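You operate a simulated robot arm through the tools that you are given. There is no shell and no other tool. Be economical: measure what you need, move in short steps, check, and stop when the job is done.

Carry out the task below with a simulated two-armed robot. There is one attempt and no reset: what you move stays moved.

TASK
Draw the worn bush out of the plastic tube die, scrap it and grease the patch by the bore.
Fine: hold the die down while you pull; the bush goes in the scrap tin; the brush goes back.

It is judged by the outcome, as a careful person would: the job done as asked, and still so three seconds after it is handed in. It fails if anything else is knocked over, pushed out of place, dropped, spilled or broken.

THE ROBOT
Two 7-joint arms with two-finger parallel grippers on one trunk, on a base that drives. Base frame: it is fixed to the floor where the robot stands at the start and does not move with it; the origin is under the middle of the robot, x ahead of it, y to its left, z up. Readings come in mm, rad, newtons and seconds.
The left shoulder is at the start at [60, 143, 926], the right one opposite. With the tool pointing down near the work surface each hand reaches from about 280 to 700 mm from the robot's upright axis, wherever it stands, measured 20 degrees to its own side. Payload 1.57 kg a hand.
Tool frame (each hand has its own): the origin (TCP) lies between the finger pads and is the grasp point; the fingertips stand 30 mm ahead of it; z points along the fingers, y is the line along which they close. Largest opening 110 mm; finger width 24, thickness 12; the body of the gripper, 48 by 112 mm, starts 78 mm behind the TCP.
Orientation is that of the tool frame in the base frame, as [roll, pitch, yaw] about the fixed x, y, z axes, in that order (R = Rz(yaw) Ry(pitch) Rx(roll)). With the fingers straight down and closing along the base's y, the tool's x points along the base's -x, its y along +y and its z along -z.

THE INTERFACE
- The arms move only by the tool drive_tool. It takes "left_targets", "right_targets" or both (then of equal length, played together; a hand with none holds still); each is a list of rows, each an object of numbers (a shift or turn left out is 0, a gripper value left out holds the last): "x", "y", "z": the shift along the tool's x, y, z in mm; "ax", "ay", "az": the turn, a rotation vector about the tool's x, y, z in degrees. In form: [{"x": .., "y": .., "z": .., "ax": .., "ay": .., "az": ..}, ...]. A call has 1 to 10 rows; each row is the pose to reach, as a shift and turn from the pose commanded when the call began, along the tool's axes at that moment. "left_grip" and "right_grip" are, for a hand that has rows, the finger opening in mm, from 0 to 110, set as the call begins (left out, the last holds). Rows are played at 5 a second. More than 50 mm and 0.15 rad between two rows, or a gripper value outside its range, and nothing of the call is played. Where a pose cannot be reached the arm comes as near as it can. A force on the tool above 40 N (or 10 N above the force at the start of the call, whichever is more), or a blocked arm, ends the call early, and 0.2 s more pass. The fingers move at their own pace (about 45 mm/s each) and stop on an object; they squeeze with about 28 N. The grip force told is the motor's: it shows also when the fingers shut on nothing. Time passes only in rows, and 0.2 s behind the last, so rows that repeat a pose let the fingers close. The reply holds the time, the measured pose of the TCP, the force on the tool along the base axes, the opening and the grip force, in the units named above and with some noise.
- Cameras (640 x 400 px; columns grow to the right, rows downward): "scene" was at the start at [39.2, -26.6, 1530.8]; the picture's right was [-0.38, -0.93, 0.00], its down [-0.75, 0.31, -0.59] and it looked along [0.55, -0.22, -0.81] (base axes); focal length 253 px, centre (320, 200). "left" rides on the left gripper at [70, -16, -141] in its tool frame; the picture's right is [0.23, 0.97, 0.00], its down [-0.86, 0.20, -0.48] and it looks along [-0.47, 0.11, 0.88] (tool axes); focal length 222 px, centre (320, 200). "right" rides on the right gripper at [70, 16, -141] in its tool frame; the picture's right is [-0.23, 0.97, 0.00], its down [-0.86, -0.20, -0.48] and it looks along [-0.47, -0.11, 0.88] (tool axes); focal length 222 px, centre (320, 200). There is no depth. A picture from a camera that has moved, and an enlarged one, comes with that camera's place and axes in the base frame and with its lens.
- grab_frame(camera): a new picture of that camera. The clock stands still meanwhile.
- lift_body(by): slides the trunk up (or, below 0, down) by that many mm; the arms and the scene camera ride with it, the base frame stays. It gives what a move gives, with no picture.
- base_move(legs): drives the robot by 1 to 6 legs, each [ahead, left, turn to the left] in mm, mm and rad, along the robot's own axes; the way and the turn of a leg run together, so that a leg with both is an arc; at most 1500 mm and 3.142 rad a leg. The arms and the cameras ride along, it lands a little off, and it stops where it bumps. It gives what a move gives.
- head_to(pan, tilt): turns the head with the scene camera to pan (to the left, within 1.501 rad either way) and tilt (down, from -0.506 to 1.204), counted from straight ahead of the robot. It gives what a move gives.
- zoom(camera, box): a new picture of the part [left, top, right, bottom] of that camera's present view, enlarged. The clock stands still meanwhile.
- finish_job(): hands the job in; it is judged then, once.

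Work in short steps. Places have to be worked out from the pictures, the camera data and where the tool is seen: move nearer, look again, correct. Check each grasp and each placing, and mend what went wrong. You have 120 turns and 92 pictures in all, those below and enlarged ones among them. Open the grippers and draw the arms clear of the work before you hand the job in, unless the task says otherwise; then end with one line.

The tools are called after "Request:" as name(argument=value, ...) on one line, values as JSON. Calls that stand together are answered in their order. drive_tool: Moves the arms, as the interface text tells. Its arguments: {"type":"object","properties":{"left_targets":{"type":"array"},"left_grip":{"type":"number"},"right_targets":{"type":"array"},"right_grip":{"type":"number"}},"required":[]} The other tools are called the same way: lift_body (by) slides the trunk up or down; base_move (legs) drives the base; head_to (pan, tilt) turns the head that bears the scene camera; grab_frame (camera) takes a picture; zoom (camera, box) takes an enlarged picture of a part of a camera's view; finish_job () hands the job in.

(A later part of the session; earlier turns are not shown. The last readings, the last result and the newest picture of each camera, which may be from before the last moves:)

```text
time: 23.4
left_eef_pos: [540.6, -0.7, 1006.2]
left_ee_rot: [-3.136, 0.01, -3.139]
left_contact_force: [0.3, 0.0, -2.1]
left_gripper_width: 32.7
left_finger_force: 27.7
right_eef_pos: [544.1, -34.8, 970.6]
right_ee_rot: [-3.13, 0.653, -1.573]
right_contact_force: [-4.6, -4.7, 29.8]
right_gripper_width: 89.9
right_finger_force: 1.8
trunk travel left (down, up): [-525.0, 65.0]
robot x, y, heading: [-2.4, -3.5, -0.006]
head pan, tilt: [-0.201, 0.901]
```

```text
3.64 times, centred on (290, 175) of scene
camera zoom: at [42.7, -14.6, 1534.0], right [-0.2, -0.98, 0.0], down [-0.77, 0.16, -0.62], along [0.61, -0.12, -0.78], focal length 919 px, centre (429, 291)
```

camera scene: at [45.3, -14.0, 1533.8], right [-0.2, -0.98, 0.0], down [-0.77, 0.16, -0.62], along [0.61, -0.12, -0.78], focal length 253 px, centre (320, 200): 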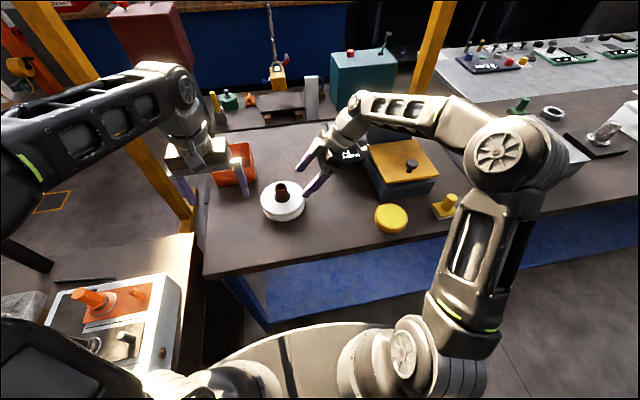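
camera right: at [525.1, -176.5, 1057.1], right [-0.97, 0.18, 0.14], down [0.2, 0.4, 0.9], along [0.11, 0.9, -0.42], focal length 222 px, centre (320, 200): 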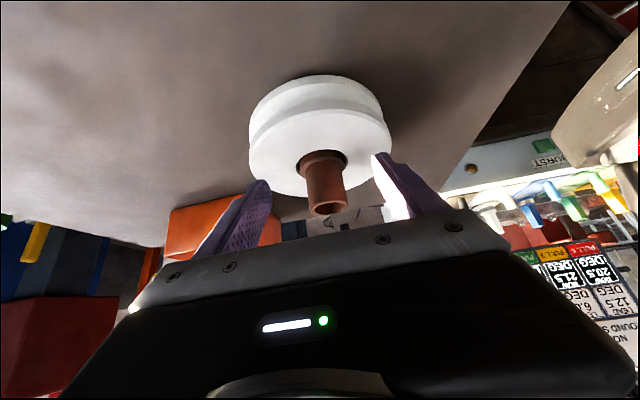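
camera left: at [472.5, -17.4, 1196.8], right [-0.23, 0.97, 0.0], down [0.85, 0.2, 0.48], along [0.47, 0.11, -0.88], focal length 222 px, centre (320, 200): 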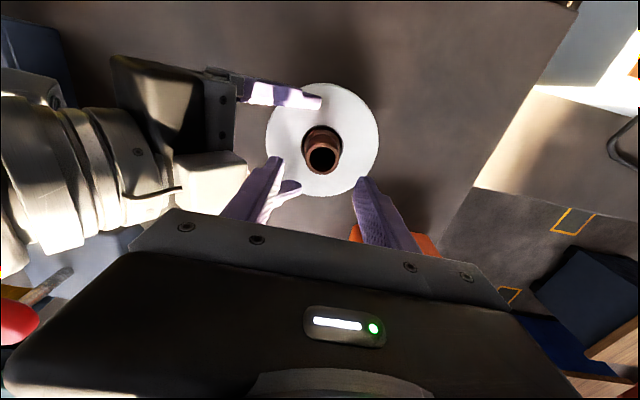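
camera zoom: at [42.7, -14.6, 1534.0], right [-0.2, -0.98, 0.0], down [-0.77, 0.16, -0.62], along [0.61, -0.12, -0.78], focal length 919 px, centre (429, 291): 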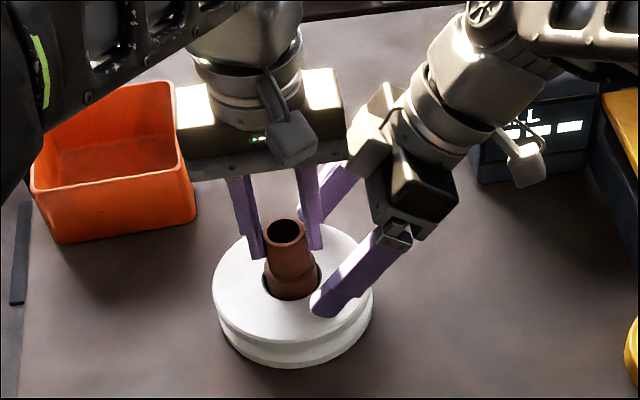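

The bush is coming up (about 14 mm, force on the left −2 N) and the die stays put. I continue pulling.

Request:
drive_tool(left_targets=[{"z": -3}, {"z": -6}, {"z": -9}, {"z": -12}, {"z": -15}, {"z": -18}, {"z": -21}, {"z": -24}, {"z": -27}, {"z": -30}])

Request:
zoom(camera="scene", box=[230, 120, 350, 230])

```text
time: 25.6
left_eef_pos: [540.5, 1.0, 1034.8]
left_ee_rot: [-3.137, 0.011, -3.139]
left_contact_force: [0.3, -0.4, -2.1]
left_gripper_width: 32.9
left_finger_force: 28.0
right_eef_pos: [545.4, -36.0, 970.4]
right_ee_rot: [-3.129, 0.654, -1.574]
right_contact_force: [-3.8, -4.5, 32.6]
right_gripper_width: 89.4
right_finger_force: 2.0
trunk travel left (down, up): [-525.0, 65.0]
robot x, y, heading: [1.9, -0.3, 0.001]
head pan, tilt: [-0.201, 0.901]
```

```text
3.64 times, centred on (290, 175) of scene
camera zoom: at [42.4, -14.4, 1534.0], right [-0.2, -0.98, 0.0], down [-0.77, 0.16, -0.62], along [0.61, -0.12, -0.78], focal length 919 px, centre (429, 291)
```

zoom: 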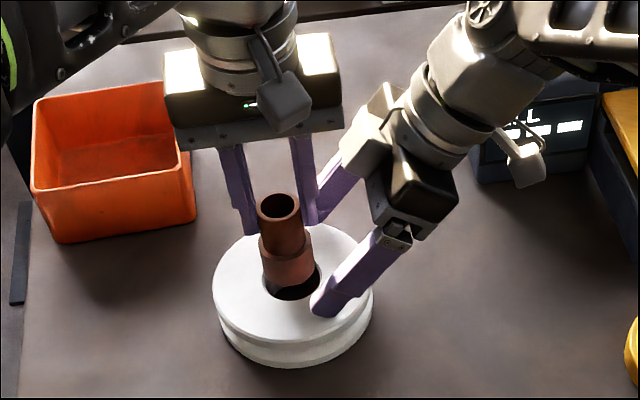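

It is nearly out; I lift further until wholly clear.

Request:
drive_tool(left_targets=[{"z": -8}, {"z": -16}, {"z": -26}, {"z": -38}, {"z": -50}, {"z": -62}, {"z": -75}])

Request:
grab_frame(camera="scene")

Request:
zoom(camera="right", box=[230, 60, 440, 240])

```text
time: 27.2
left_eef_pos: [538.3, 0.4, 1073.1]
left_ee_rot: [-3.135, 0.01, -3.139]
left_contact_force: [-0.3, -0.4, -1.0]
left_gripper_width: 32.6
left_finger_force: 28.1
left hand out of reach, approached as far as the arm can: row 5, 6, 7
right_eef_pos: [544.7, -35.7, 971.4]
right_ee_rot: [-3.13, 0.652, -1.574]
right_contact_force: [-3.6, -3.6, 33.2]
right_gripper_width: 89.1
right_finger_force: 1.9
trunk travel left (down, up): [-525.0, 65.0]
robot x, y, heading: [-2.0, 0.1, 0.002]
head pan, tilt: [-0.201, 0.901]
```

```text
50 pictures are left
camera scene: at [42.4, -14.3, 1534.0], right [-0.2, -0.98, 0.0], down [-0.77, 0.16, -0.62], along [0.61, -0.12, -0.78], focal length 253 px, centre (320, 200)
```

scene: 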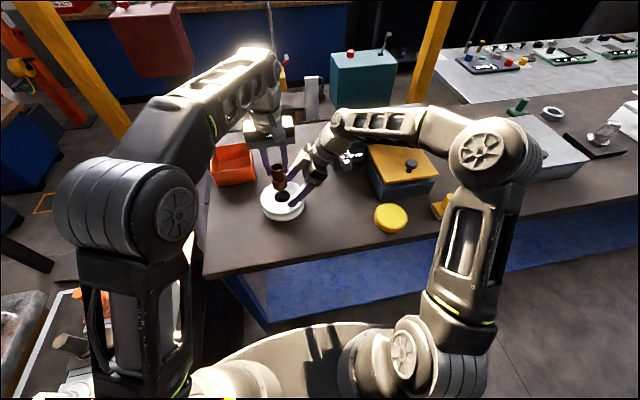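

```text
2.22 times, centred on (335, 150) of right
camera zoom: at [526.1, -176.1, 1040.5], right [-0.97, 0.19, 0.13], down [0.2, 0.39, 0.9], along [0.12, 0.9, -0.41], focal length 494 px, centre (287, 311)
```

zoom: 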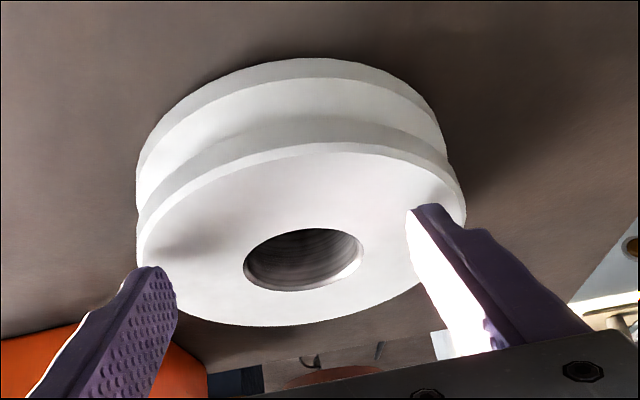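

The bush is out and the die is where it was. I release the right hand: straight up, then back to the right.

Request:
drive_tool(right_targets=[{"x": -6, "z": -8}, {"x": -18, "z": -24}, {"x": 0, "z": -52}, {"x": 18, "z": -82}, {"x": 38, "z": -116}, {"x": 58, "z": -150}])

Request:
zoom(camera="scene", box=[200, 110, 340, 230])

```text
time: 28.6
left_eef_pos: [540.5, 1.6, 1071.8]
left_ee_rot: [-3.133, 0.01, -3.139]
left_contact_force: [0.2, 0.6, -1.5]
left_gripper_width: 32.9
left_finger_force: 28.4
right_eef_pos: [544.7, -174.7, 1053.3]
right_ee_rot: [-3.133, 0.653, -1.575]
right_contact_force: [-0.2, -0.3, 0.8]
right_gripper_width: 86.2
right_finger_force: 0.1
trunk travel left (down, up): [-525.0, 65.0]
robot x, y, heading: [-2.5, -0.5, 0.001]
head pan, tilt: [-0.201, 0.901]
```

```text
3.33 times, centred on (270, 170) of scene
camera zoom: at [45.3, -14.3, 1533.8], right [-0.2, -0.98, 0.0], down [-0.77, 0.16, -0.62], along [0.61, -0.12, -0.78], focal length 842 px, centre (487, 300)
```

zoom: 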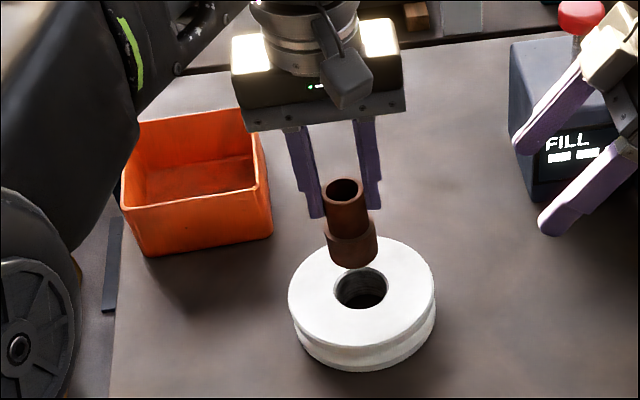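

The bush is about 80 mm long, so its bottom hangs near z≈983 while the tin's rim is near 970. I lift the trunk 60 mm for clearance and reach.

Request:
lift_body(by=60)

Request:
drive_tool(left_targets=[{"x": -30, "y": 30, "z": 5}, {"x": -60, "y": 60, "z": 15}, {"x": -90, "y": 90, "z": 25}, {"x": -120, "y": 120, "z": 35}, {"x": -145, "y": 147, "z": 40}, {"x": -170, "y": 147, "z": 40}, {"x": -170, "y": 147, "z": 40}])

Request:
grab_frame(camera="scene")

Request:
grab_frame(camera="left")

```text
time: 29.6
left_eef_pos: [542.2, -0.1, 1131.4]
left_ee_rot: [-3.135, 0.008, -3.139]
left_contact_force: [0.2, 0.7, -0.7]
left_gripper_width: 32.8
left_finger_force: 28.2
right_eef_pos: [544.7, -175.0, 1113.2]
right_ee_rot: [-3.134, 0.651, -1.577]
right_contact_force: [0.3, -0.5, -0.1]
right_gripper_width: 85.9
right_finger_force: 0.0
trunk travel left (down, up): [-585.0, 5.0]
robot x, y, heading: [-0.1, 0.2, 0.002]
head pan, tilt: [-0.201, 0.901]
```

```text
time: 31.2
left_eef_pos: [615.8, 114.2, 1117.5]
left_ee_rot: [3.134, 0.055, 3.13]
left_contact_force: [0.4, 0.2, -1.7]
left_gripper_width: 32.6
left_finger_force: 27.8
left hand out of reach, approached as far as the arm can: row 1, 2, 3, 4, 5, 6, 7
right_eef_pos: [545.0, -175.5, 1113.0]
right_ee_rot: [-3.133, 0.653, -1.575]
right_contact_force: [-0.8, -0.9, 0.3]
right_gripper_width: 85.8
right_finger_force: 0.0
trunk travel left (down, up): [-585.0, 5.0]
robot x, y, heading: [-2.0, -0.1, -0.001]
head pan, tilt: [-0.201, 0.901]
```

```text
47 pictures are left
camera scene: at [45.7, -15.9, 1593.8], right [-0.2, -0.98, 0.0], down [-0.77, 0.16, -0.62], along [0.61, -0.12, -0.78], focal length 253 px, centre (320, 200)
```

scene: 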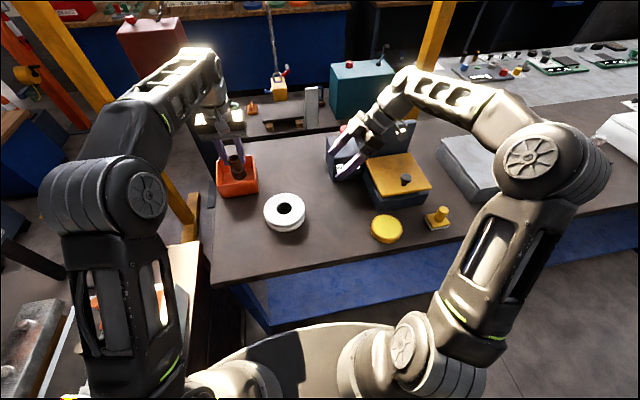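

```text
46 pictures are left
camera left: at [538.6, 98.5, 1255.5], right [-0.22, 0.98, 0.0], down [0.83, 0.19, 0.52], along [0.51, 0.11, -0.85], focal length 222 px, centre (320, 200)
```

left: 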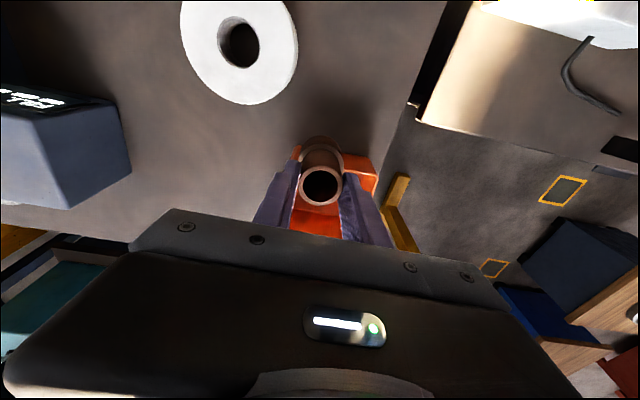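

The left arm falls short of the tin. I'll drive ahead a little (60 mm); everything in the hands is well above the bench.

Request:
base_move(legs=[[60, 0, 0]])

```text
time: 32.2
left_eef_pos: [677.0, 115.7, 1116.6]
left_ee_rot: [3.135, 0.049, 3.131]
left_contact_force: [0.5, 0.6, -1.6]
left_gripper_width: 32.7
left_finger_force: 28.4
right_eef_pos: [605.8, -174.2, 1110.4]
right_ee_rot: [-3.137, 0.651, -1.577]
right_contact_force: [0.8, 0.1, 0.0]
right_gripper_width: 86.2
right_finger_force: 0.0
trunk travel left (down, up): [-585.0, 5.0]
robot x, y, heading: [58.4, 1.9, 0.002]
head pan, tilt: [-0.201, 0.901]
```

Now at x 677 with no bump. I move the bush over the middle of the tin at z≈1075 and straighten the hand.

Request:
drive_tool(left_targets=[{"x": -15, "y": 12, "z": 12, "ay": 1.4}, {"x": -33, "y": 25, "z": 26, "ay": 2.8}, {"x": -35, "y": 32, "z": 38, "ay": 2.8}, {"x": -35, "y": 32, "z": 38, "ay": 2.8}])

Request:
grab_frame(camera="left")

Request:
zoom(camera="scene", box=[180, 80, 320, 240])

```text
time: 33.2
left_eef_pos: [675.5, 116.3, 1117.4]
left_ee_rot: [3.135, 0.052, 3.13]
left_contact_force: [0.5, 0.8, -1.7]
left_gripper_width: 32.7
left_finger_force: 28.1
left hand out of reach, approached as far as the arm can: row 1, 2, 3, 4
right_eef_pos: [604.2, -174.3, 1112.1]
right_ee_rot: [-3.133, 0.65, -1.578]
right_contact_force: [0.1, 0.1, -0.9]
right_gripper_width: 86.1
right_finger_force: 0.0
trunk travel left (down, up): [-585.0, 5.0]
robot x, y, heading: [60.0, 1.9, -0.002]
head pan, tilt: [-0.201, 0.901]
```

```text
45 pictures are left
camera left: at [598.7, 100.2, 1255.2], right [-0.22, 0.98, -0.01], down [0.83, 0.19, 0.52], along [0.51, 0.11, -0.85], focal length 222 px, centre (320, 200)
```

left: 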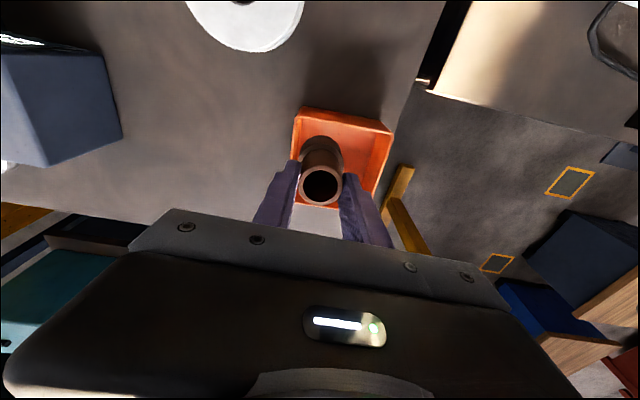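

```text
2.50 times, centred on (250, 160) of scene
camera zoom: at [105.7, -14.0, 1593.8], right [-0.2, -0.98, 0.0], down [-0.77, 0.16, -0.62], along [0.61, -0.12, -0.78], focal length 632 px, centre (495, 300)
```

zoom: 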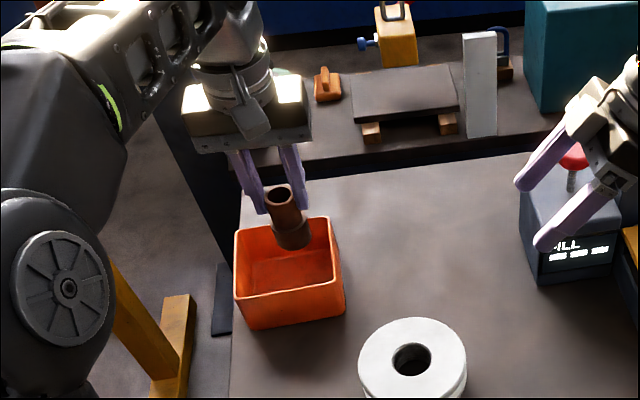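

The arm is at a limit and did not move, but by the left camera the tin spans x≈650–755, y≈83–205 (centre 703,145) and the bush hangs at (676,116). I shift the base instead: 27 ahead, 27 left.

Request:
base_move(legs=[[27, 27, 0]])

Request:
drive_tool(left_targets=[{"z": 10}, {"z": 20}])

Request:
grab_frame(camera="left")

Request:
zoom(camera="scene", box=[180, 80, 320, 240])

```text
time: 34.2
left_eef_pos: [699.3, 138.8, 1117.9]
left_ee_rot: [3.135, 0.052, 3.127]
left_contact_force: [0.4, -1.2, -1.1]
left_gripper_width: 32.8
left_finger_force: 27.6
right_eef_pos: [627.0, -151.1, 1113.0]
right_ee_rot: [-3.133, 0.652, -1.58]
right_contact_force: [0.2, 0.2, -0.4]
right_gripper_width: 86.2
right_finger_force: 0.2
trunk travel left (down, up): [-585.0, 5.0]
robot x, y, heading: [81.7, 25.2, -0.01]
head pan, tilt: [-0.201, 0.901]
stopped in leg 1: the robot was blocked; the commanded pose is now the measured one
```

```text
time: 34.8
left_eef_pos: [701.4, 138.9, 1095.9]
left_ee_rot: [3.133, 0.056, 3.127]
left_contact_force: [0.1, 0.5, -1.4]
left_gripper_width: 32.8
left_finger_force: 27.8
right_eef_pos: [627.0, -151.6, 1113.0]
right_ee_rot: [-3.134, 0.652, -1.582]
right_contact_force: [-0.3, -0.6, 0.4]
right_gripper_width: 86.1
right_finger_force: 0.0
trunk travel left (down, up): [-585.0, 5.0]
robot x, y, heading: [83.5, 23.2, -0.006]
head pan, tilt: [-0.201, 0.901]
```

```text
43 pictures are left
camera left: at [624.7, 123.2, 1234.2], right [-0.21, 0.98, 0.0], down [0.83, 0.18, 0.53], along [0.51, 0.11, -0.85], focal length 222 px, centre (320, 200)
```

left: 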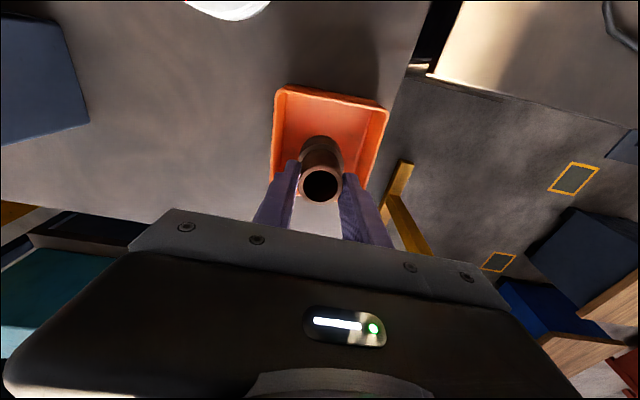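

```text
2.50 times, centred on (250, 160) of scene
camera zoom: at [129.7, 10.9, 1593.8], right [-0.21, -0.98, 0.0], down [-0.77, 0.16, -0.62], along [0.61, -0.13, -0.78], focal length 632 px, centre (495, 300)
```

zoom: 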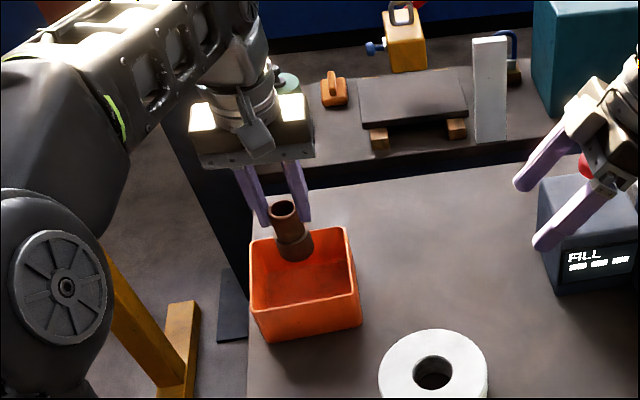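

The bush is well inside the tin's outline. I lower it to near the tin floor.

Request:
drive_tool(left_targets=[{"x": 1, "z": 20}, {"x": 2, "z": 40}, {"x": 4, "z": 60}, {"x": 5, "z": 75}, {"x": 5, "z": 85}, {"x": 5, "z": 90}])

Request:
zoom(camera="scene", box=[180, 80, 320, 240])

Request:
zoom(camera="left", box=[220, 60, 440, 230])

```text
time: 36.2
left_eef_pos: [699.9, 139.6, 1007.1]
left_ee_rot: [3.134, 0.055, 3.128]
left_contact_force: [-0.1, -0.6, -2.3]
left_gripper_width: 32.9
left_finger_force: 28.3
right_eef_pos: [628.1, -151.8, 1114.0]
right_ee_rot: [-3.136, 0.651, -1.581]
right_contact_force: [-0.6, 0.3, -0.7]
right_gripper_width: 86.0
right_finger_force: 0.2
trunk travel left (down, up): [-585.0, 5.0]
robot x, y, heading: [87.4, 28.0, -0.007]
head pan, tilt: [-0.201, 0.901]
```

```text
2.50 times, centred on (250, 160) of scene
camera zoom: at [129.6, 11.1, 1593.8], right [-0.21, -0.98, 0.0], down [-0.77, 0.16, -0.62], along [0.61, -0.13, -0.78], focal length 632 px, centre (495, 300)
```

zoom: 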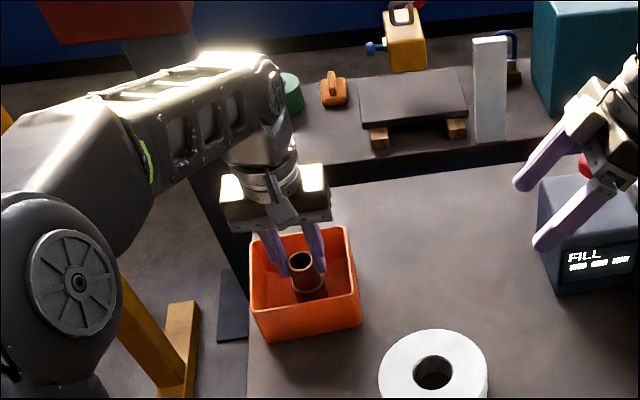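

```text
2.35 times, centred on (330, 145) of left
camera zoom: at [624.0, 124.1, 1144.5], right [-0.21, 0.98, 0.0], down [0.83, 0.18, 0.52], along [0.51, 0.11, -0.85], focal length 523 px, centre (296, 329)
```

zoom: 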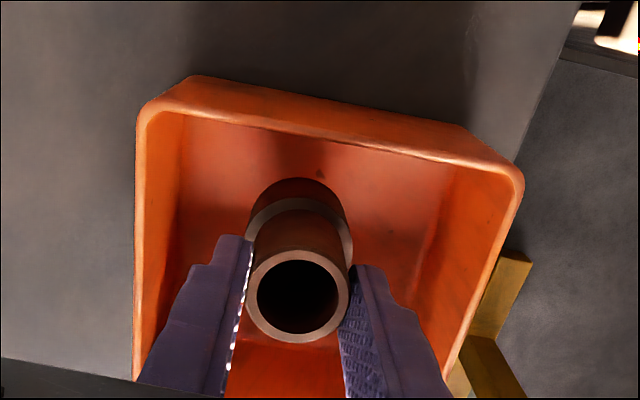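

Bush is inside the tin. I lower gently until it touches the floor.

Request:
drive_tool(left_targets=[{"z": 3}, {"z": 6}, {"z": 9}, {"z": 12}, {"z": 15}])

```text
time: 37.4
left_eef_pos: [701.1, 139.4, 992.2]
left_ee_rot: [3.132, 0.052, 3.128]
left_contact_force: [-0.4, -0.4, -2.5]
left_gripper_width: 32.6
left_finger_force: 27.7
right_eef_pos: [629.0, -151.8, 1112.6]
right_ee_rot: [-3.134, 0.653, -1.58]
right_contact_force: [0.2, 0.5, 0.2]
right_gripper_width: 85.9
right_finger_force: 0.0
trunk travel left (down, up): [-585.0, 5.0]
robot x, y, heading: [79.0, 24.9, -0.008]
head pan, tilt: [-0.201, 0.901]
```

No contact yet; lower on in small steps.

Request:
drive_tool(left_targets=[{"z": 3}, {"z": 6}, {"z": 9}, {"z": 12}, {"z": 15}, {"z": 18}])

```text
time: 38.8
left_eef_pos: [703.6, 139.2, 978.4]
left_ee_rot: [3.135, 0.062, 3.128]
left_contact_force: [3.3, 1.6, 34.9]
left_gripper_width: 32.6
left_finger_force: 28.0
right_eef_pos: [624.3, -151.7, 1112.9]
right_ee_rot: [-3.132, 0.652, -1.58]
right_contact_force: [-0.6, 0.3, -0.4]
right_gripper_width: 86.0
right_finger_force: 0.1
trunk travel left (down, up): [-585.0, 5.0]
robot x, y, heading: [84.1, 24.5, -0.004]
head pan, tilt: [-0.201, 0.901]
```

It stands on the tin floor. I ease up 3 mm, open to 58 mm and draw straight up.

Request:
drive_tool(left_targets=[{"z": -3}, {"z": -3}, {"z": -3}, {"z": -3}], left_grip=56)

Request:
drive_tool(left_targets=[{"z": -20}, {"z": -45}, {"z": -75}, {"z": -100}])

Request:
zoom(camera="scene", box=[180, 80, 320, 240])

```text
time: 39.8
left_eef_pos: [703.2, 140.5, 976.6]
left_ee_rot: [3.132, 0.053, 3.128]
left_contact_force: [-0.5, 0.2, -0.5]
left_gripper_width: 55.9
left_finger_force: 0.1
right_eef_pos: [627.2, -151.5, 1112.4]
right_ee_rot: [-3.134, 0.653, -1.583]
right_contact_force: [-0.7, 0.4, 0.2]
right_gripper_width: 86.0
right_finger_force: 0.2
trunk travel left (down, up): [-585.0, 5.0]
robot x, y, heading: [84.0, 26.1, -0.01]
head pan, tilt: [-0.201, 0.901]
```

```text
time: 40.8
left_eef_pos: [697.1, 139.3, 1076.9]
left_ee_rot: [3.133, 0.052, 3.127]
left_contact_force: [0.5, 0.4, 0.4]
left_gripper_width: 56.2
left_finger_force: 0.0
right_eef_pos: [627.5, -150.9, 1112.6]
right_ee_rot: [-3.132, 0.655, -1.582]
right_contact_force: [0.4, 0.0, 1.0]
right_gripper_width: 86.0
right_finger_force: 0.0
trunk travel left (down, up): [-585.0, 5.0]
robot x, y, heading: [86.3, 26.0, -0.004]
head pan, tilt: [-0.201, 0.901]
```

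```text
2.50 times, centred on (250, 160) of scene
camera zoom: at [129.2, 11.0, 1593.8], right [-0.21, -0.98, 0.0], down [-0.77, 0.16, -0.62], along [0.61, -0.13, -0.78], focal length 632 px, centre (495, 300)
```

zoom: 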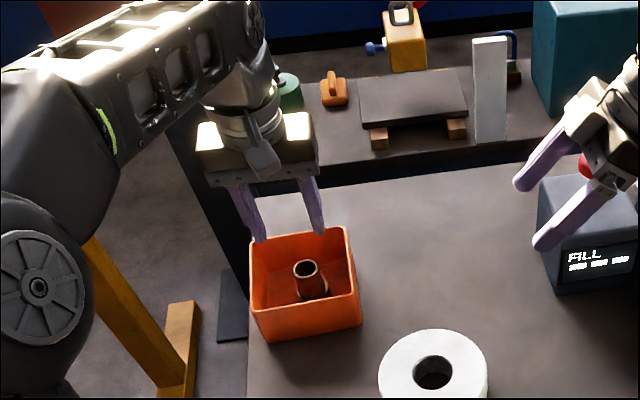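

The bush stands in the tin. I drive back to the start place, lower the trunk again, and look at the die for the patch.

Request:
base_move(legs=[[-84, -25, 0.006]])

Request:
lift_body(by=-60)

Request:
grab_frame(camera="scene")

Request:
zoom(camera="scene", box=[240, 170, 330, 230])

```text
time: 41.9
left_eef_pos: [613.8, 116.4, 1076.3]
left_ee_rot: [3.133, 0.054, 3.132]
left_contact_force: [-0.7, 0.0, 0.6]
left_gripper_width: 55.9
left_finger_force: 0.0
right_eef_pos: [544.2, -173.1, 1112.8]
right_ee_rot: [-3.132, 0.654, -1.573]
right_contact_force: [0.2, -0.8, 0.7]
right_gripper_width: 86.1
right_finger_force: 0.0
trunk travel left (down, up): [-585.0, 5.0]
robot x, y, heading: [4.7, 0.8, -0.001]
head pan, tilt: [-0.201, 0.901]
```

```text
time: 42.9
left_eef_pos: [613.2, 118.1, 1016.1]
left_ee_rot: [3.133, 0.052, 3.133]
left_contact_force: [-0.2, 0.2, -0.2]
left_gripper_width: 55.9
left_finger_force: 0.1
right_eef_pos: [544.2, -173.2, 1053.8]
right_ee_rot: [-3.132, 0.654, -1.573]
right_contact_force: [0.3, -0.2, 0.2]
right_gripper_width: 86.1
right_finger_force: 0.1
trunk travel left (down, up): [-525.0, 65.0]
robot x, y, heading: [1.7, 4.5, -0.003]
head pan, tilt: [-0.201, 0.901]
```

```text
38 pictures are left
camera scene: at [45.5, -13.9, 1533.8], right [-0.2, -0.98, 0.0], down [-0.77, 0.16, -0.62], along [0.61, -0.12, -0.78], focal length 253 px, centre (320, 200)
```

scene: 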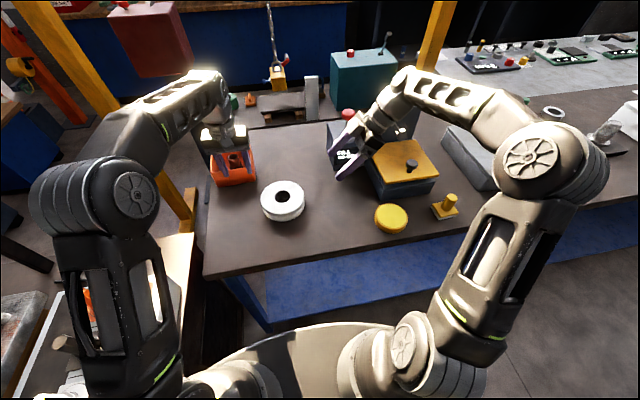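

```text
6.67 times, centred on (285, 200) of scene
camera zoom: at [45.5, -13.9, 1533.8], right [-0.2, -0.98, 0.0], down [-0.77, 0.16, -0.62], along [0.61, -0.12, -0.78], focal length 1685 px, centre (553, 200)
```

zoom: 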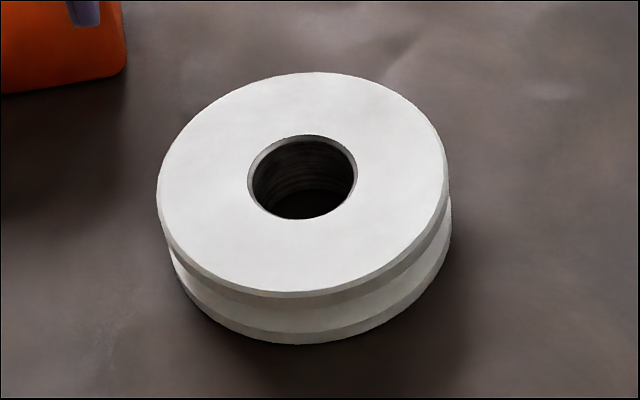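

Still no mark seen on the top. I bring the left camera over the die for a close view.

Request:
drive_tool(left_targets=[{"z": -30, "ay": 1.4}, {"x": 30, "y": -36, "z": -36, "ay": 2.9}, {"x": 62, "y": -72, "z": -36, "ay": 2.9}, {"x": 93, "y": -108, "z": -36, "ay": 2.9}, {"x": 93, "y": -108, "z": -36, "ay": 2.9}], left_grip=110)

Request:
zoom(camera="left", box=[230, 60, 410, 210])

```text
time: 44.1
left_eef_pos: [514.8, 10.2, 1044.7]
left_ee_rot: [3.135, 0.003, 3.135]
left_contact_force: [0.6, -0.7, 0.0]
left_gripper_width: 110.1
left_finger_force: 0.0
right_eef_pos: [544.6, -172.1, 1052.1]
right_ee_rot: [-3.132, 0.652, -1.574]
right_contact_force: [-0.2, 0.0, -0.5]
right_gripper_width: 86.1
right_finger_force: 0.1
trunk travel left (down, up): [-525.0, 65.0]
robot x, y, heading: [-0.4, 0.2, 0.003]
head pan, tilt: [-0.201, 0.901]
```

```text
2.67 times, centred on (320, 135) of left
camera zoom: at [445.7, -5.8, 1186.6], right [-0.22, 0.98, 0.01], down [0.86, 0.19, 0.48], along [0.47, 0.11, -0.88], focal length 592 px, centre (320, 373)
```

zoom: 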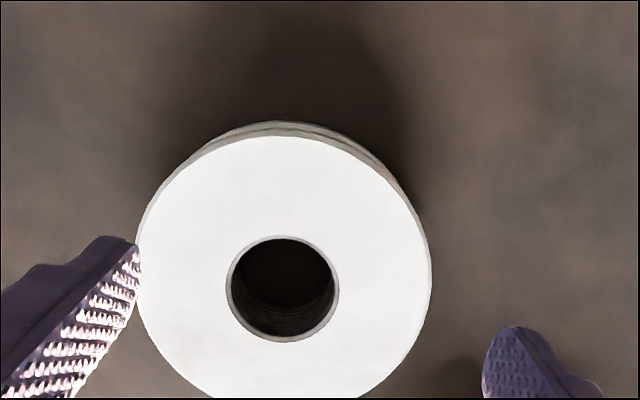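

The die's face is plain. Before going on I check the other disc at the bench's right end and the surroundings again.

Request:
head_to(pan=-0.85, tilt=0.55)

Request:
grab_frame(camera="scene")

```text
time: 45.1
left_eef_pos: [515.9, 10.4, 1045.2]
left_ee_rot: [3.132, 0.0, 3.134]
left_contact_force: [0.4, -0.3, 0.1]
left_gripper_width: 109.9
left_finger_force: 0.1
right_eef_pos: [545.0, -172.1, 1053.0]
right_ee_rot: [-3.133, 0.654, -1.574]
right_contact_force: [-0.1, 0.1, -0.2]
right_gripper_width: 85.9
right_finger_force: 0.0
trunk travel left (down, up): [-525.0, 65.0]
robot x, y, heading: [-1.9, -0.3, -0.003]
head pan, tilt: [-0.85, 0.55]
```

```text
35 pictures are left
camera scene: at [31.0, -66.3, 1563.1], right [-0.75, -0.66, 0.0], down [-0.35, 0.39, -0.85], along [0.56, -0.64, -0.52], focal length 253 px, centre (320, 200)
```

scene: 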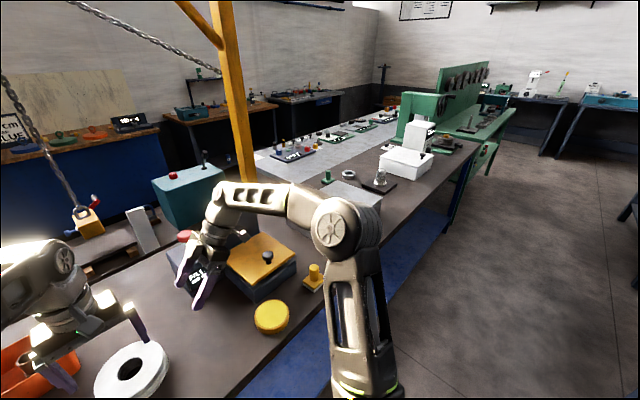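

Request:
zoom(camera="scene", box=[300, 90, 480, 210])

```text
3.33 times, centred on (390, 150) of scene
camera zoom: at [31.0, -66.3, 1563.1], right [-0.75, -0.66, 0.0], down [-0.35, 0.39, -0.85], along [0.56, -0.64, -0.52], focal length 842 px, centre (87, 367)
```

zoom: 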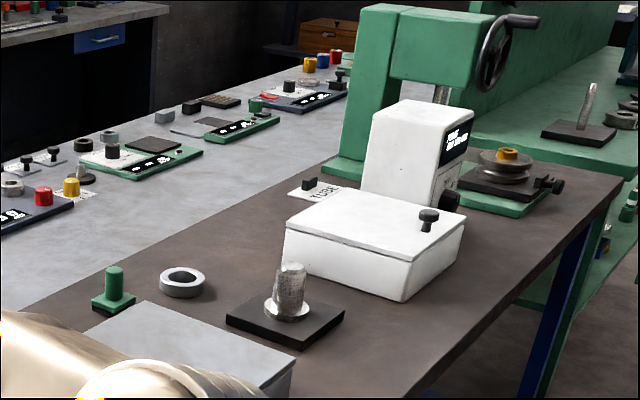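

There's a second, green brush-like tool further right, and a brush-like handle on the back bench. I'll look at the back bench and the wall posters for a rule on which to use.

Request:
zoom(camera="scene", box=[390, 0, 460, 30])

Request:
head_to(pan=0.15, tilt=0.6)

Request:
grab_frame(camera="scene")

```text
9.14 times, centred on (425, 15) of scene
camera zoom: at [31.0, -66.3, 1563.1], right [-0.75, -0.66, 0.0], down [-0.35, 0.39, -0.85], along [0.56, -0.64, -0.52], focal length 2311 px, centre (-640, 1891)
```

zoom: 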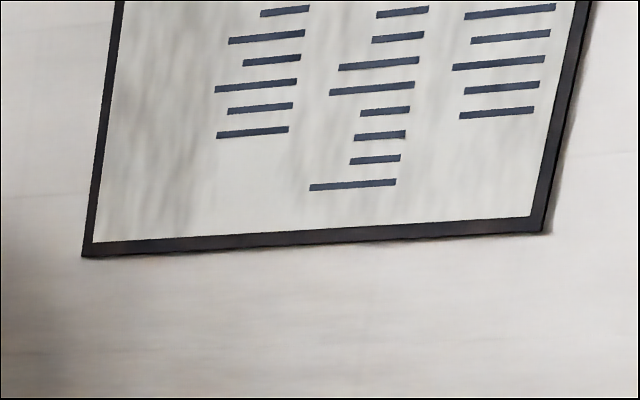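

```text
time: 46.4
left_eef_pos: [516.6, 11.0, 1046.1]
left_ee_rot: [3.133, 0.003, 3.134]
left_contact_force: [1.0, -0.2, -0.4]
left_gripper_width: 110.3
left_finger_force: 0.1
right_eef_pos: [545.2, -171.7, 1052.0]
right_ee_rot: [-3.133, 0.653, -1.575]
right_contact_force: [0.3, 0.2, 0.3]
right_gripper_width: 86.1
right_finger_force: 0.1
trunk travel left (down, up): [-525.0, 65.0]
robot x, y, heading: [-1.7, 0.7, -0.001]
head pan, tilt: [0.15, 0.6]
```

```text
32 pictures are left
camera scene: at [59.1, 14.2, 1558.6], right [0.15, -0.99, 0.0], down [-0.56, -0.08, -0.83], along [0.82, 0.12, -0.56], focal length 253 px, centre (320, 200)
```

scene: 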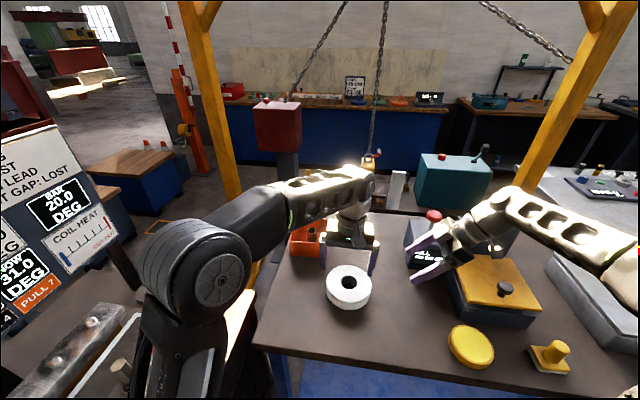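

No rule concerns this job. The yellow pot with the yellow brush beside the die is the natural set, at about (420,-301) and (418,-479). I bring the right hand back toward them and begin turning it upright.

Request:
drive_tool(right_targets=[{"x": 8, "y": 25, "z": -22}, {"x": 16, "y": 50, "z": -43}, {"x": 24, "y": 75, "z": -64}, {"x": 24, "y": 75, "z": -64, "ax": 2.44, "ay": 2.44, "az": 7.21}, {"x": 24, "y": 75, "z": -64, "ax": 4.88, "ay": 4.88, "az": 14.42}, {"x": 24, "y": 75, "z": -64, "ax": 7.32, "ay": 7.32, "az": 21.63}, {"x": 24, "y": 75, "z": -64, "ax": 9.76, "ay": 9.76, "az": 28.84}, {"x": 24, "y": 75, "z": -64, "ax": 12.2, "ay": 12.2, "az": 36.05}, {"x": 24, "y": 75, "z": -64, "ax": 14.64, "ay": 14.64, "az": 43.26}], right_grip=60)

Request:
drive_tool(right_targets=[{"ax": 2.44, "ay": 2.44, "az": 7.21}, {"ax": 4.88, "ay": 4.88, "az": 14.42}, {"ax": 7.32, "ay": 7.32, "az": 21.63}, {"ax": 9.76, "ay": 9.76, "az": 28.84}, {"ax": 12.2, "ay": 12.2, "az": 36.05}, {"ax": 14.64, "ay": 14.64, "az": 43.26}])

```text
time: 48.4
left_eef_pos: [514.9, 10.5, 1045.6]
left_ee_rot: [3.133, 0.001, 3.134]
left_contact_force: [0.5, 0.3, 0.7]
left_gripper_width: 110.0
left_finger_force: 0.2
right_eef_pos: [468.2, -230.4, 1088.2]
right_ee_rot: [3.003, 0.328, -2.411]
right_contact_force: [0.3, -1.5, -0.1]
right_gripper_width: 59.9
right_finger_force: 0.1
trunk travel left (down, up): [-525.0, 65.0]
robot x, y, heading: [-2.7, 3.1, -0.006]
head pan, tilt: [0.15, 0.6]
```

```text
time: 49.8
left_eef_pos: [516.2, 10.6, 1044.6]
left_ee_rot: [3.132, 0.002, 3.136]
left_contact_force: [0.5, -0.2, -0.5]
left_gripper_width: 109.8
left_finger_force: 0.1
right_eef_pos: [469.8, -230.4, 1089.2]
right_ee_rot: [-3.141, 0.005, 3.126]
right_contact_force: [0.5, -0.2, -1.1]
right_gripper_width: 60.1
right_finger_force: 0.0
trunk travel left (down, up): [-525.0, 65.0]
robot x, y, heading: [-0.5, -0.8, 0.003]
head pan, tilt: [0.15, 0.6]
```

Upright again. I move over the brush at a safe height and look.

Request:
drive_tool(right_targets=[{"x": 12, "y": -40}, {"x": 24, "y": -80}, {"x": 36, "y": -120}, {"x": 50, "y": -160}, {"x": 62, "y": -200, "z": 10}, {"x": 65, "y": -235, "z": 25}, {"x": 65, "y": -235, "z": 25}])

Request:
grab_frame(camera="right")

```text
time: 51.4
left_eef_pos: [515.3, 10.4, 1044.7]
left_ee_rot: [3.133, 0.002, 3.135]
left_contact_force: [-0.6, -0.2, -1.6]
left_gripper_width: 109.8
left_finger_force: 0.0
right_eef_pos: [402.0, -464.3, 1064.1]
right_ee_rot: [-3.141, 0.008, 3.135]
right_contact_force: [0.2, 0.1, 0.1]
right_gripper_width: 59.9
right_finger_force: 0.0
trunk travel left (down, up): [-525.0, 65.0]
robot x, y, heading: [-0.8, -3.4, 0.004]
head pan, tilt: [0.15, 0.6]
```

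```text
31 pictures are left
camera right: at [331.4, -446.2, 1204.8], right [0.24, 0.97, 0.0], down [0.85, -0.21, 0.48], along [0.47, -0.11, -0.87], focal length 222 px, centre (320, 200)
```

right: 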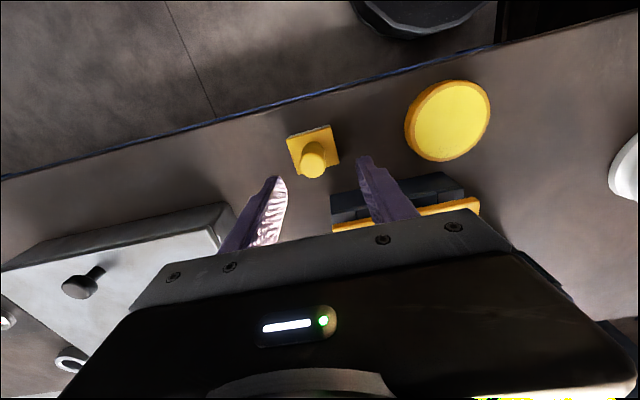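

The brush handle stands at about (412,-473), top near z 955; the pot is centred near (414,-303). I go down around the handle.

Request:
drive_tool(right_targets=[{"x": -10.5, "y": -9, "z": 20}, {"x": -10.5, "y": -9, "z": 55}, {"x": -10.5, "y": -9, "z": 80}, {"x": -10.5, "y": -9, "z": 80}], right_grip=60)

Request:
zoom(camera="right", box=[220, 80, 440, 240])

Request:
head_to(pan=-0.6, tilt=0.95)

Request:
grab_frame(camera="scene")

```text
time: 52.4
left_eef_pos: [515.6, 10.9, 1044.5]
left_ee_rot: [3.131, 0.001, 3.135]
left_contact_force: [1.2, -0.1, 0.0]
left_gripper_width: 110.3
left_finger_force: 0.0
right_eef_pos: [413.2, -474.7, 984.9]
right_ee_rot: [-3.14, 0.007, 3.132]
right_contact_force: [-0.7, -0.7, 0.4]
right_gripper_width: 60.0
right_finger_force: 0.1
trunk travel left (down, up): [-525.0, 65.0]
robot x, y, heading: [0.5, -1.6, 0.001]
head pan, tilt: [0.15, 0.6]
```

```text
2.50 times, centred on (330, 160) of right
camera zoom: at [342.3, -455.7, 1124.7], right [0.24, 0.97, 0.0], down [0.85, -0.21, 0.48], along [0.47, -0.11, -0.87], focal length 555 px, centre (295, 300)
```

zoom: 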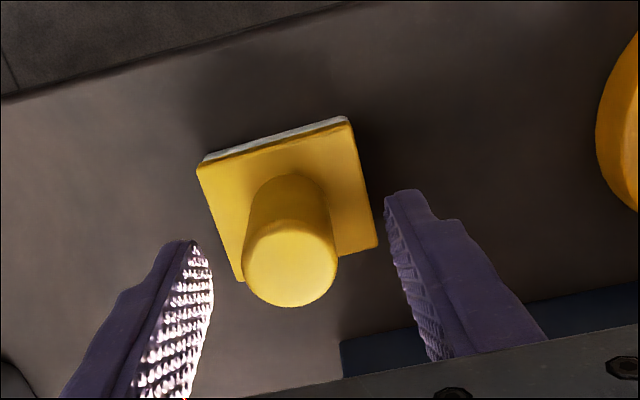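

```text
time: 53.5
left_eef_pos: [514.2, 11.9, 1045.7]
left_ee_rot: [3.134, 0.001, 3.136]
left_contact_force: [1.0, 0.0, 0.8]
left_gripper_width: 110.1
left_finger_force: 0.1
right_eef_pos: [413.4, -474.3, 985.3]
right_ee_rot: [3.141, 0.007, 3.135]
right_contact_force: [0.6, -0.8, 0.2]
right_gripper_width: 59.6
right_finger_force: 0.0
trunk travel left (down, up): [-525.0, 65.0]
robot x, y, heading: [-0.3, 1.5, 0.009]
head pan, tilt: [-0.6, 0.949]
```

```text
29 pictures are left
camera scene: at [31.7, -40.0, 1530.2], right [-0.56, -0.83, 0.0], down [-0.67, 0.46, -0.58], along [0.48, -0.33, -0.81], focal length 253 px, centre (320, 200)
```

scene: 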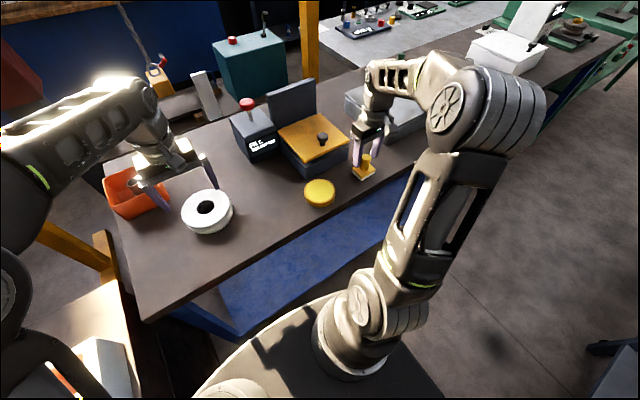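

The handle is about 28 mm thick and its top near z 968. I descend 25 mm and close on it.

Request:
drive_tool(right_targets=[{"z": 12}, {"z": 24}, {"z": 24}])

Request:
drive_tool(right_targets=[{"z": 0}, {"z": 0}, {"z": 0}, {"z": 0}], right_grip=10)

Request:
zoom(camera="scene", box=[290, 90, 430, 220])

```text
time: 54.3
left_eef_pos: [515.9, 10.5, 1045.7]
left_ee_rot: [3.133, 0.001, 3.135]
left_contact_force: [0.4, 0.0, -0.1]
left_gripper_width: 110.2
left_finger_force: 0.2
right_eef_pos: [412.3, -472.4, 960.6]
right_ee_rot: [3.141, 0.006, 3.133]
right_contact_force: [-0.3, -0.1, -0.8]
right_gripper_width: 59.8
right_finger_force: 0.0
trunk travel left (down, up): [-525.0, 65.0]
robot x, y, heading: [-4.2, 1.4, -0.004]
head pan, tilt: [-0.6, 0.949]
```

```text
time: 55.3
left_eef_pos: [515.8, 9.7, 1045.0]
left_ee_rot: [3.132, 0.002, 3.135]
left_contact_force: [-0.6, -0.3, 0.5]
left_gripper_width: 109.9
left_finger_force: 0.0
right_eef_pos: [413.9, -472.4, 958.6]
right_ee_rot: [-3.139, 0.006, 3.133]
right_contact_force: [-0.3, 0.1, -0.5]
right_gripper_width: 28.9
right_finger_force: 28.0
trunk travel left (down, up): [-525.0, 65.0]
robot x, y, heading: [-1.5, -1.3, 0.001]
head pan, tilt: [-0.6, 0.949]
```

```text
3.08 times, centred on (360, 155) of scene
camera zoom: at [31.7, -40.0, 1530.2], right [-0.56, -0.83, 0.0], down [-0.67, 0.46, -0.58], along [0.48, -0.33, -0.81], focal length 778 px, centre (197, 338)
```

zoom: 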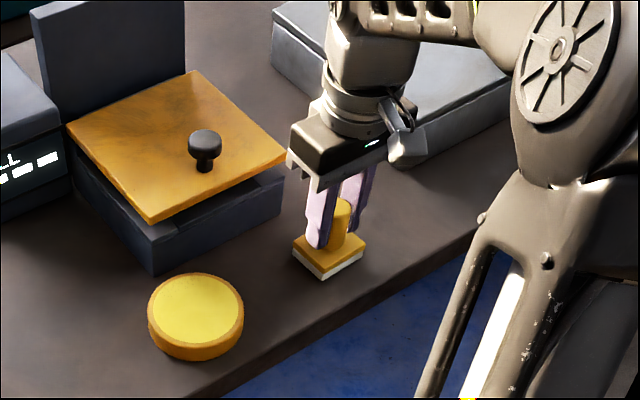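

Brush gripped (28.9 mm); its home is TCP (413,-472.5,959). I lift it 50 mm and carry it over the pot.

Request:
drive_tool(right_targets=[{"z": -25}, {"z": -50}, {"z": -50, "y": 40}, {"z": -50, "y": 80}, {"z": -50, "y": 120}, {"z": -50, "y": 150}, {"z": -50, "y": 170}, {"z": -50, "y": 170}])

Request:
zoom(camera="scene", box=[250, 110, 400, 230])

Request:
zoom(camera="right", box=[220, 60, 440, 220])

```text
time: 57.1
left_eef_pos: [514.7, 10.1, 1045.1]
left_ee_rot: [3.134, 0.003, 3.135]
left_contact_force: [0.5, -0.3, -0.2]
left_gripper_width: 109.9
left_finger_force: 0.0
right_eef_pos: [413.6, -301.8, 1008.0]
right_ee_rot: [-3.14, 0.007, 3.133]
right_contact_force: [0.6, 0.7, -1.0]
right_gripper_width: 28.9
right_finger_force: 28.2
trunk travel left (down, up): [-525.0, 65.0]
robot x, y, heading: [2.6, 0.7, -0.004]
head pan, tilt: [-0.6, 0.949]
```

```text
3.33 times, centred on (325, 170) of scene
camera zoom: at [31.8, -40.2, 1530.2], right [-0.56, -0.83, 0.0], down [-0.67, 0.46, -0.58], along [0.48, -0.33, -0.81], focal length 842 px, centre (303, 300)
```

zoom: 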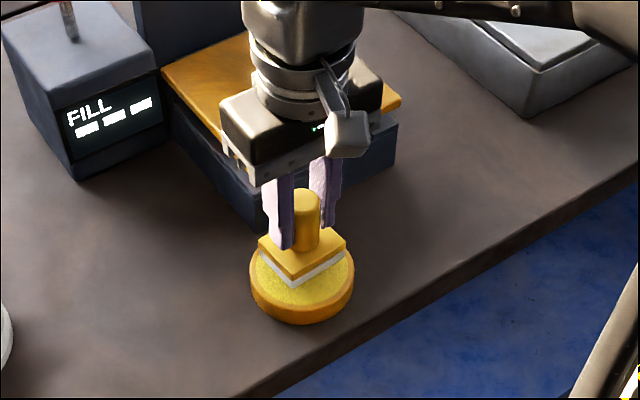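

```text
2.50 times, centred on (330, 140) of right
camera zoom: at [342.7, -284.3, 1149.5], right [0.24, 0.97, 0.0], down [0.85, -0.21, 0.48], along [0.47, -0.11, -0.87], focal length 555 px, centre (295, 350)
```

zoom: 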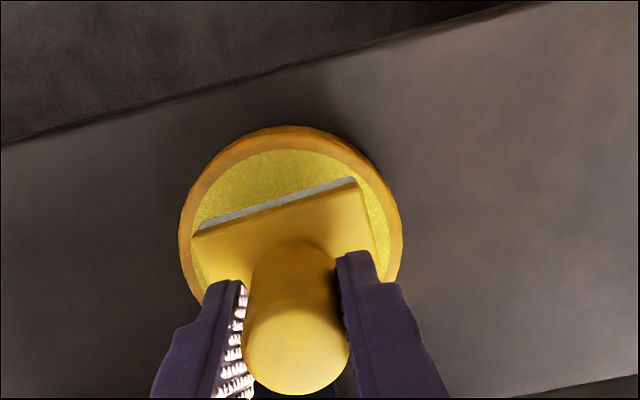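

The brush is centred over the pot's grease. I lower it gently until it touches.

Request:
drive_tool(right_targets=[{"z": 15}, {"z": 22}, {"z": 25}, {"z": 27}, {"z": 29}])

```text
time: 58.3
left_eef_pos: [515.1, 10.5, 1044.2]
left_ee_rot: [3.135, 0.003, 3.134]
left_contact_force: [0.3, -0.3, 0.2]
left_gripper_width: 109.9
left_finger_force: 0.1
right_eef_pos: [415.6, -303.0, 982.8]
right_ee_rot: [-3.141, 0.01, 3.133]
right_contact_force: [1.9, -0.7, 24.7]
right_gripper_width: 29.2
right_finger_force: 28.1
trunk travel left (down, up): [-525.0, 65.0]
robot x, y, heading: [-0.5, -1.2, -0.003]
head pan, tilt: [-0.6, 0.949]
```

Contact with 25 N in the grease. I lift it out and check how it looks.

Request:
drive_tool(right_targets=[{"z": -15}, {"z": -40}, {"z": -60}])

Request:
zoom(camera="scene", box=[250, 90, 400, 220])

```text
time: 59.1
left_eef_pos: [514.9, 9.2, 1045.2]
left_ee_rot: [3.132, 0.0, 3.135]
left_contact_force: [-0.5, -0.2, -0.2]
left_gripper_width: 110.2
left_finger_force: 0.0
right_eef_pos: [413.8, -304.1, 1039.2]
right_ee_rot: [3.142, 0.005, 3.133]
right_contact_force: [0.4, -0.3, -0.8]
right_gripper_width: 29.0
right_finger_force: 28.2
trunk travel left (down, up): [-525.0, 65.0]
robot x, y, heading: [-3.5, 3.2, 0.0]
head pan, tilt: [-0.6, 0.949]
```

```text
3.08 times, centred on (325, 155) of scene
camera zoom: at [31.4, -39.9, 1530.1], right [-0.56, -0.83, 0.0], down [-0.67, 0.46, -0.58], along [0.48, -0.33, -0.81], focal length 778 px, centre (305, 338)
```

zoom: 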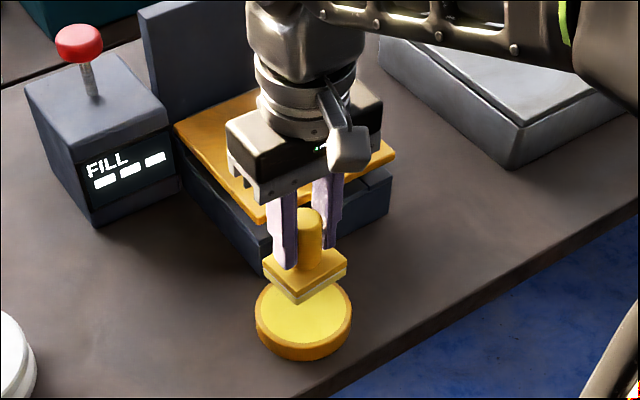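

The pad is now yellow – loaded. I move the left hand away to the left and look once more tightly at the die's face for the patch.

Request:
drive_tool(left_targets=[{"z": -15, "y": 40}, {"z": -30, "y": 80}, {"z": -30, "y": 120, "x": 20}, {"z": -30, "y": 160, "x": 50}, {"z": -30, "y": 190, "x": 80}])

Request:
head_to(pan=-0.2, tilt=0.95)

Request:
grab_frame(camera="scene")

Request:
zoom(camera="scene", box=[255, 165, 315, 203])

```text
time: 60.3
left_eef_pos: [438.6, 201.0, 1079.5]
left_ee_rot: [3.134, 0.004, 3.133]
left_contact_force: [0.1, 0.3, -0.6]
left_gripper_width: 109.9
left_finger_force: 0.0
right_eef_pos: [414.1, -302.8, 1039.8]
right_ee_rot: [-3.141, 0.006, 3.132]
right_contact_force: [0.8, 0.4, -0.8]
right_gripper_width: 28.7
right_finger_force: 27.6
trunk travel left (down, up): [-525.0, 65.0]
robot x, y, heading: [-0.8, 0.9, 0.0]
head pan, tilt: [-0.6, 0.949]
```

```text
time: 61.2
left_eef_pos: [439.0, 199.5, 1079.5]
left_ee_rot: [3.132, 0.001, 3.134]
left_contact_force: [0.1, -0.6, 1.0]
left_gripper_width: 110.1
left_finger_force: 0.0
right_eef_pos: [412.8, -304.3, 1039.6]
right_ee_rot: [3.141, 0.006, 3.135]
right_contact_force: [-0.6, -0.9, -0.7]
right_gripper_width: 28.6
right_finger_force: 28.2
trunk travel left (down, up): [-525.0, 65.0]
robot x, y, heading: [0.9, 1.7, -0.002]
head pan, tilt: [-0.201, 0.949]
```

```text
24 pictures are left
camera scene: at [43.0, -13.5, 1530.2], right [-0.2, -0.98, 0.0], down [-0.8, 0.16, -0.58], along [0.57, -0.12, -0.81], focal length 253 px, centre (320, 200)
```

scene: 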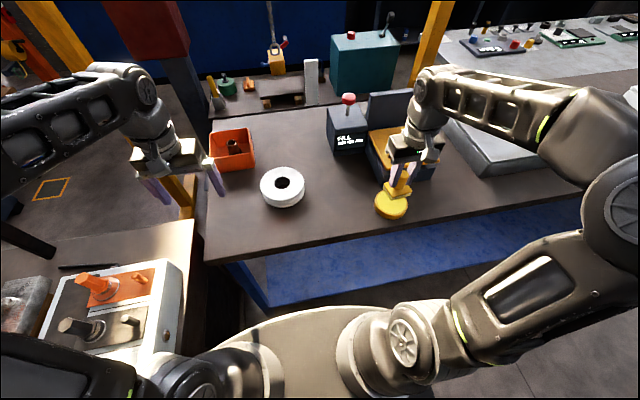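

```text
10.53 times, centred on (285, 184) of scene
camera zoom: at [43.0, -13.5, 1530.2], right [-0.2, -0.98, 0.0], down [-0.8, 0.16, -0.58], along [0.57, -0.12, -0.81], focal length 2660 px, centre (688, 368)
```

zoom: 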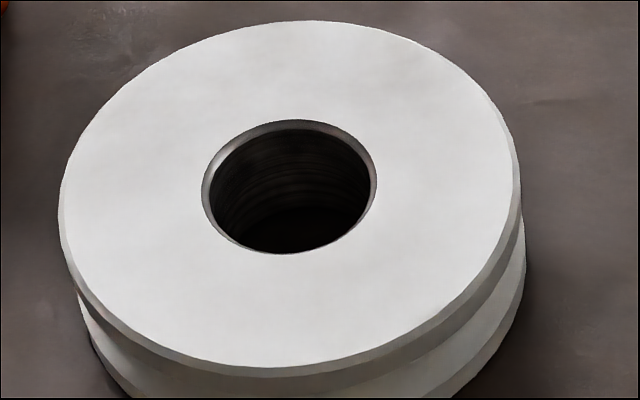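

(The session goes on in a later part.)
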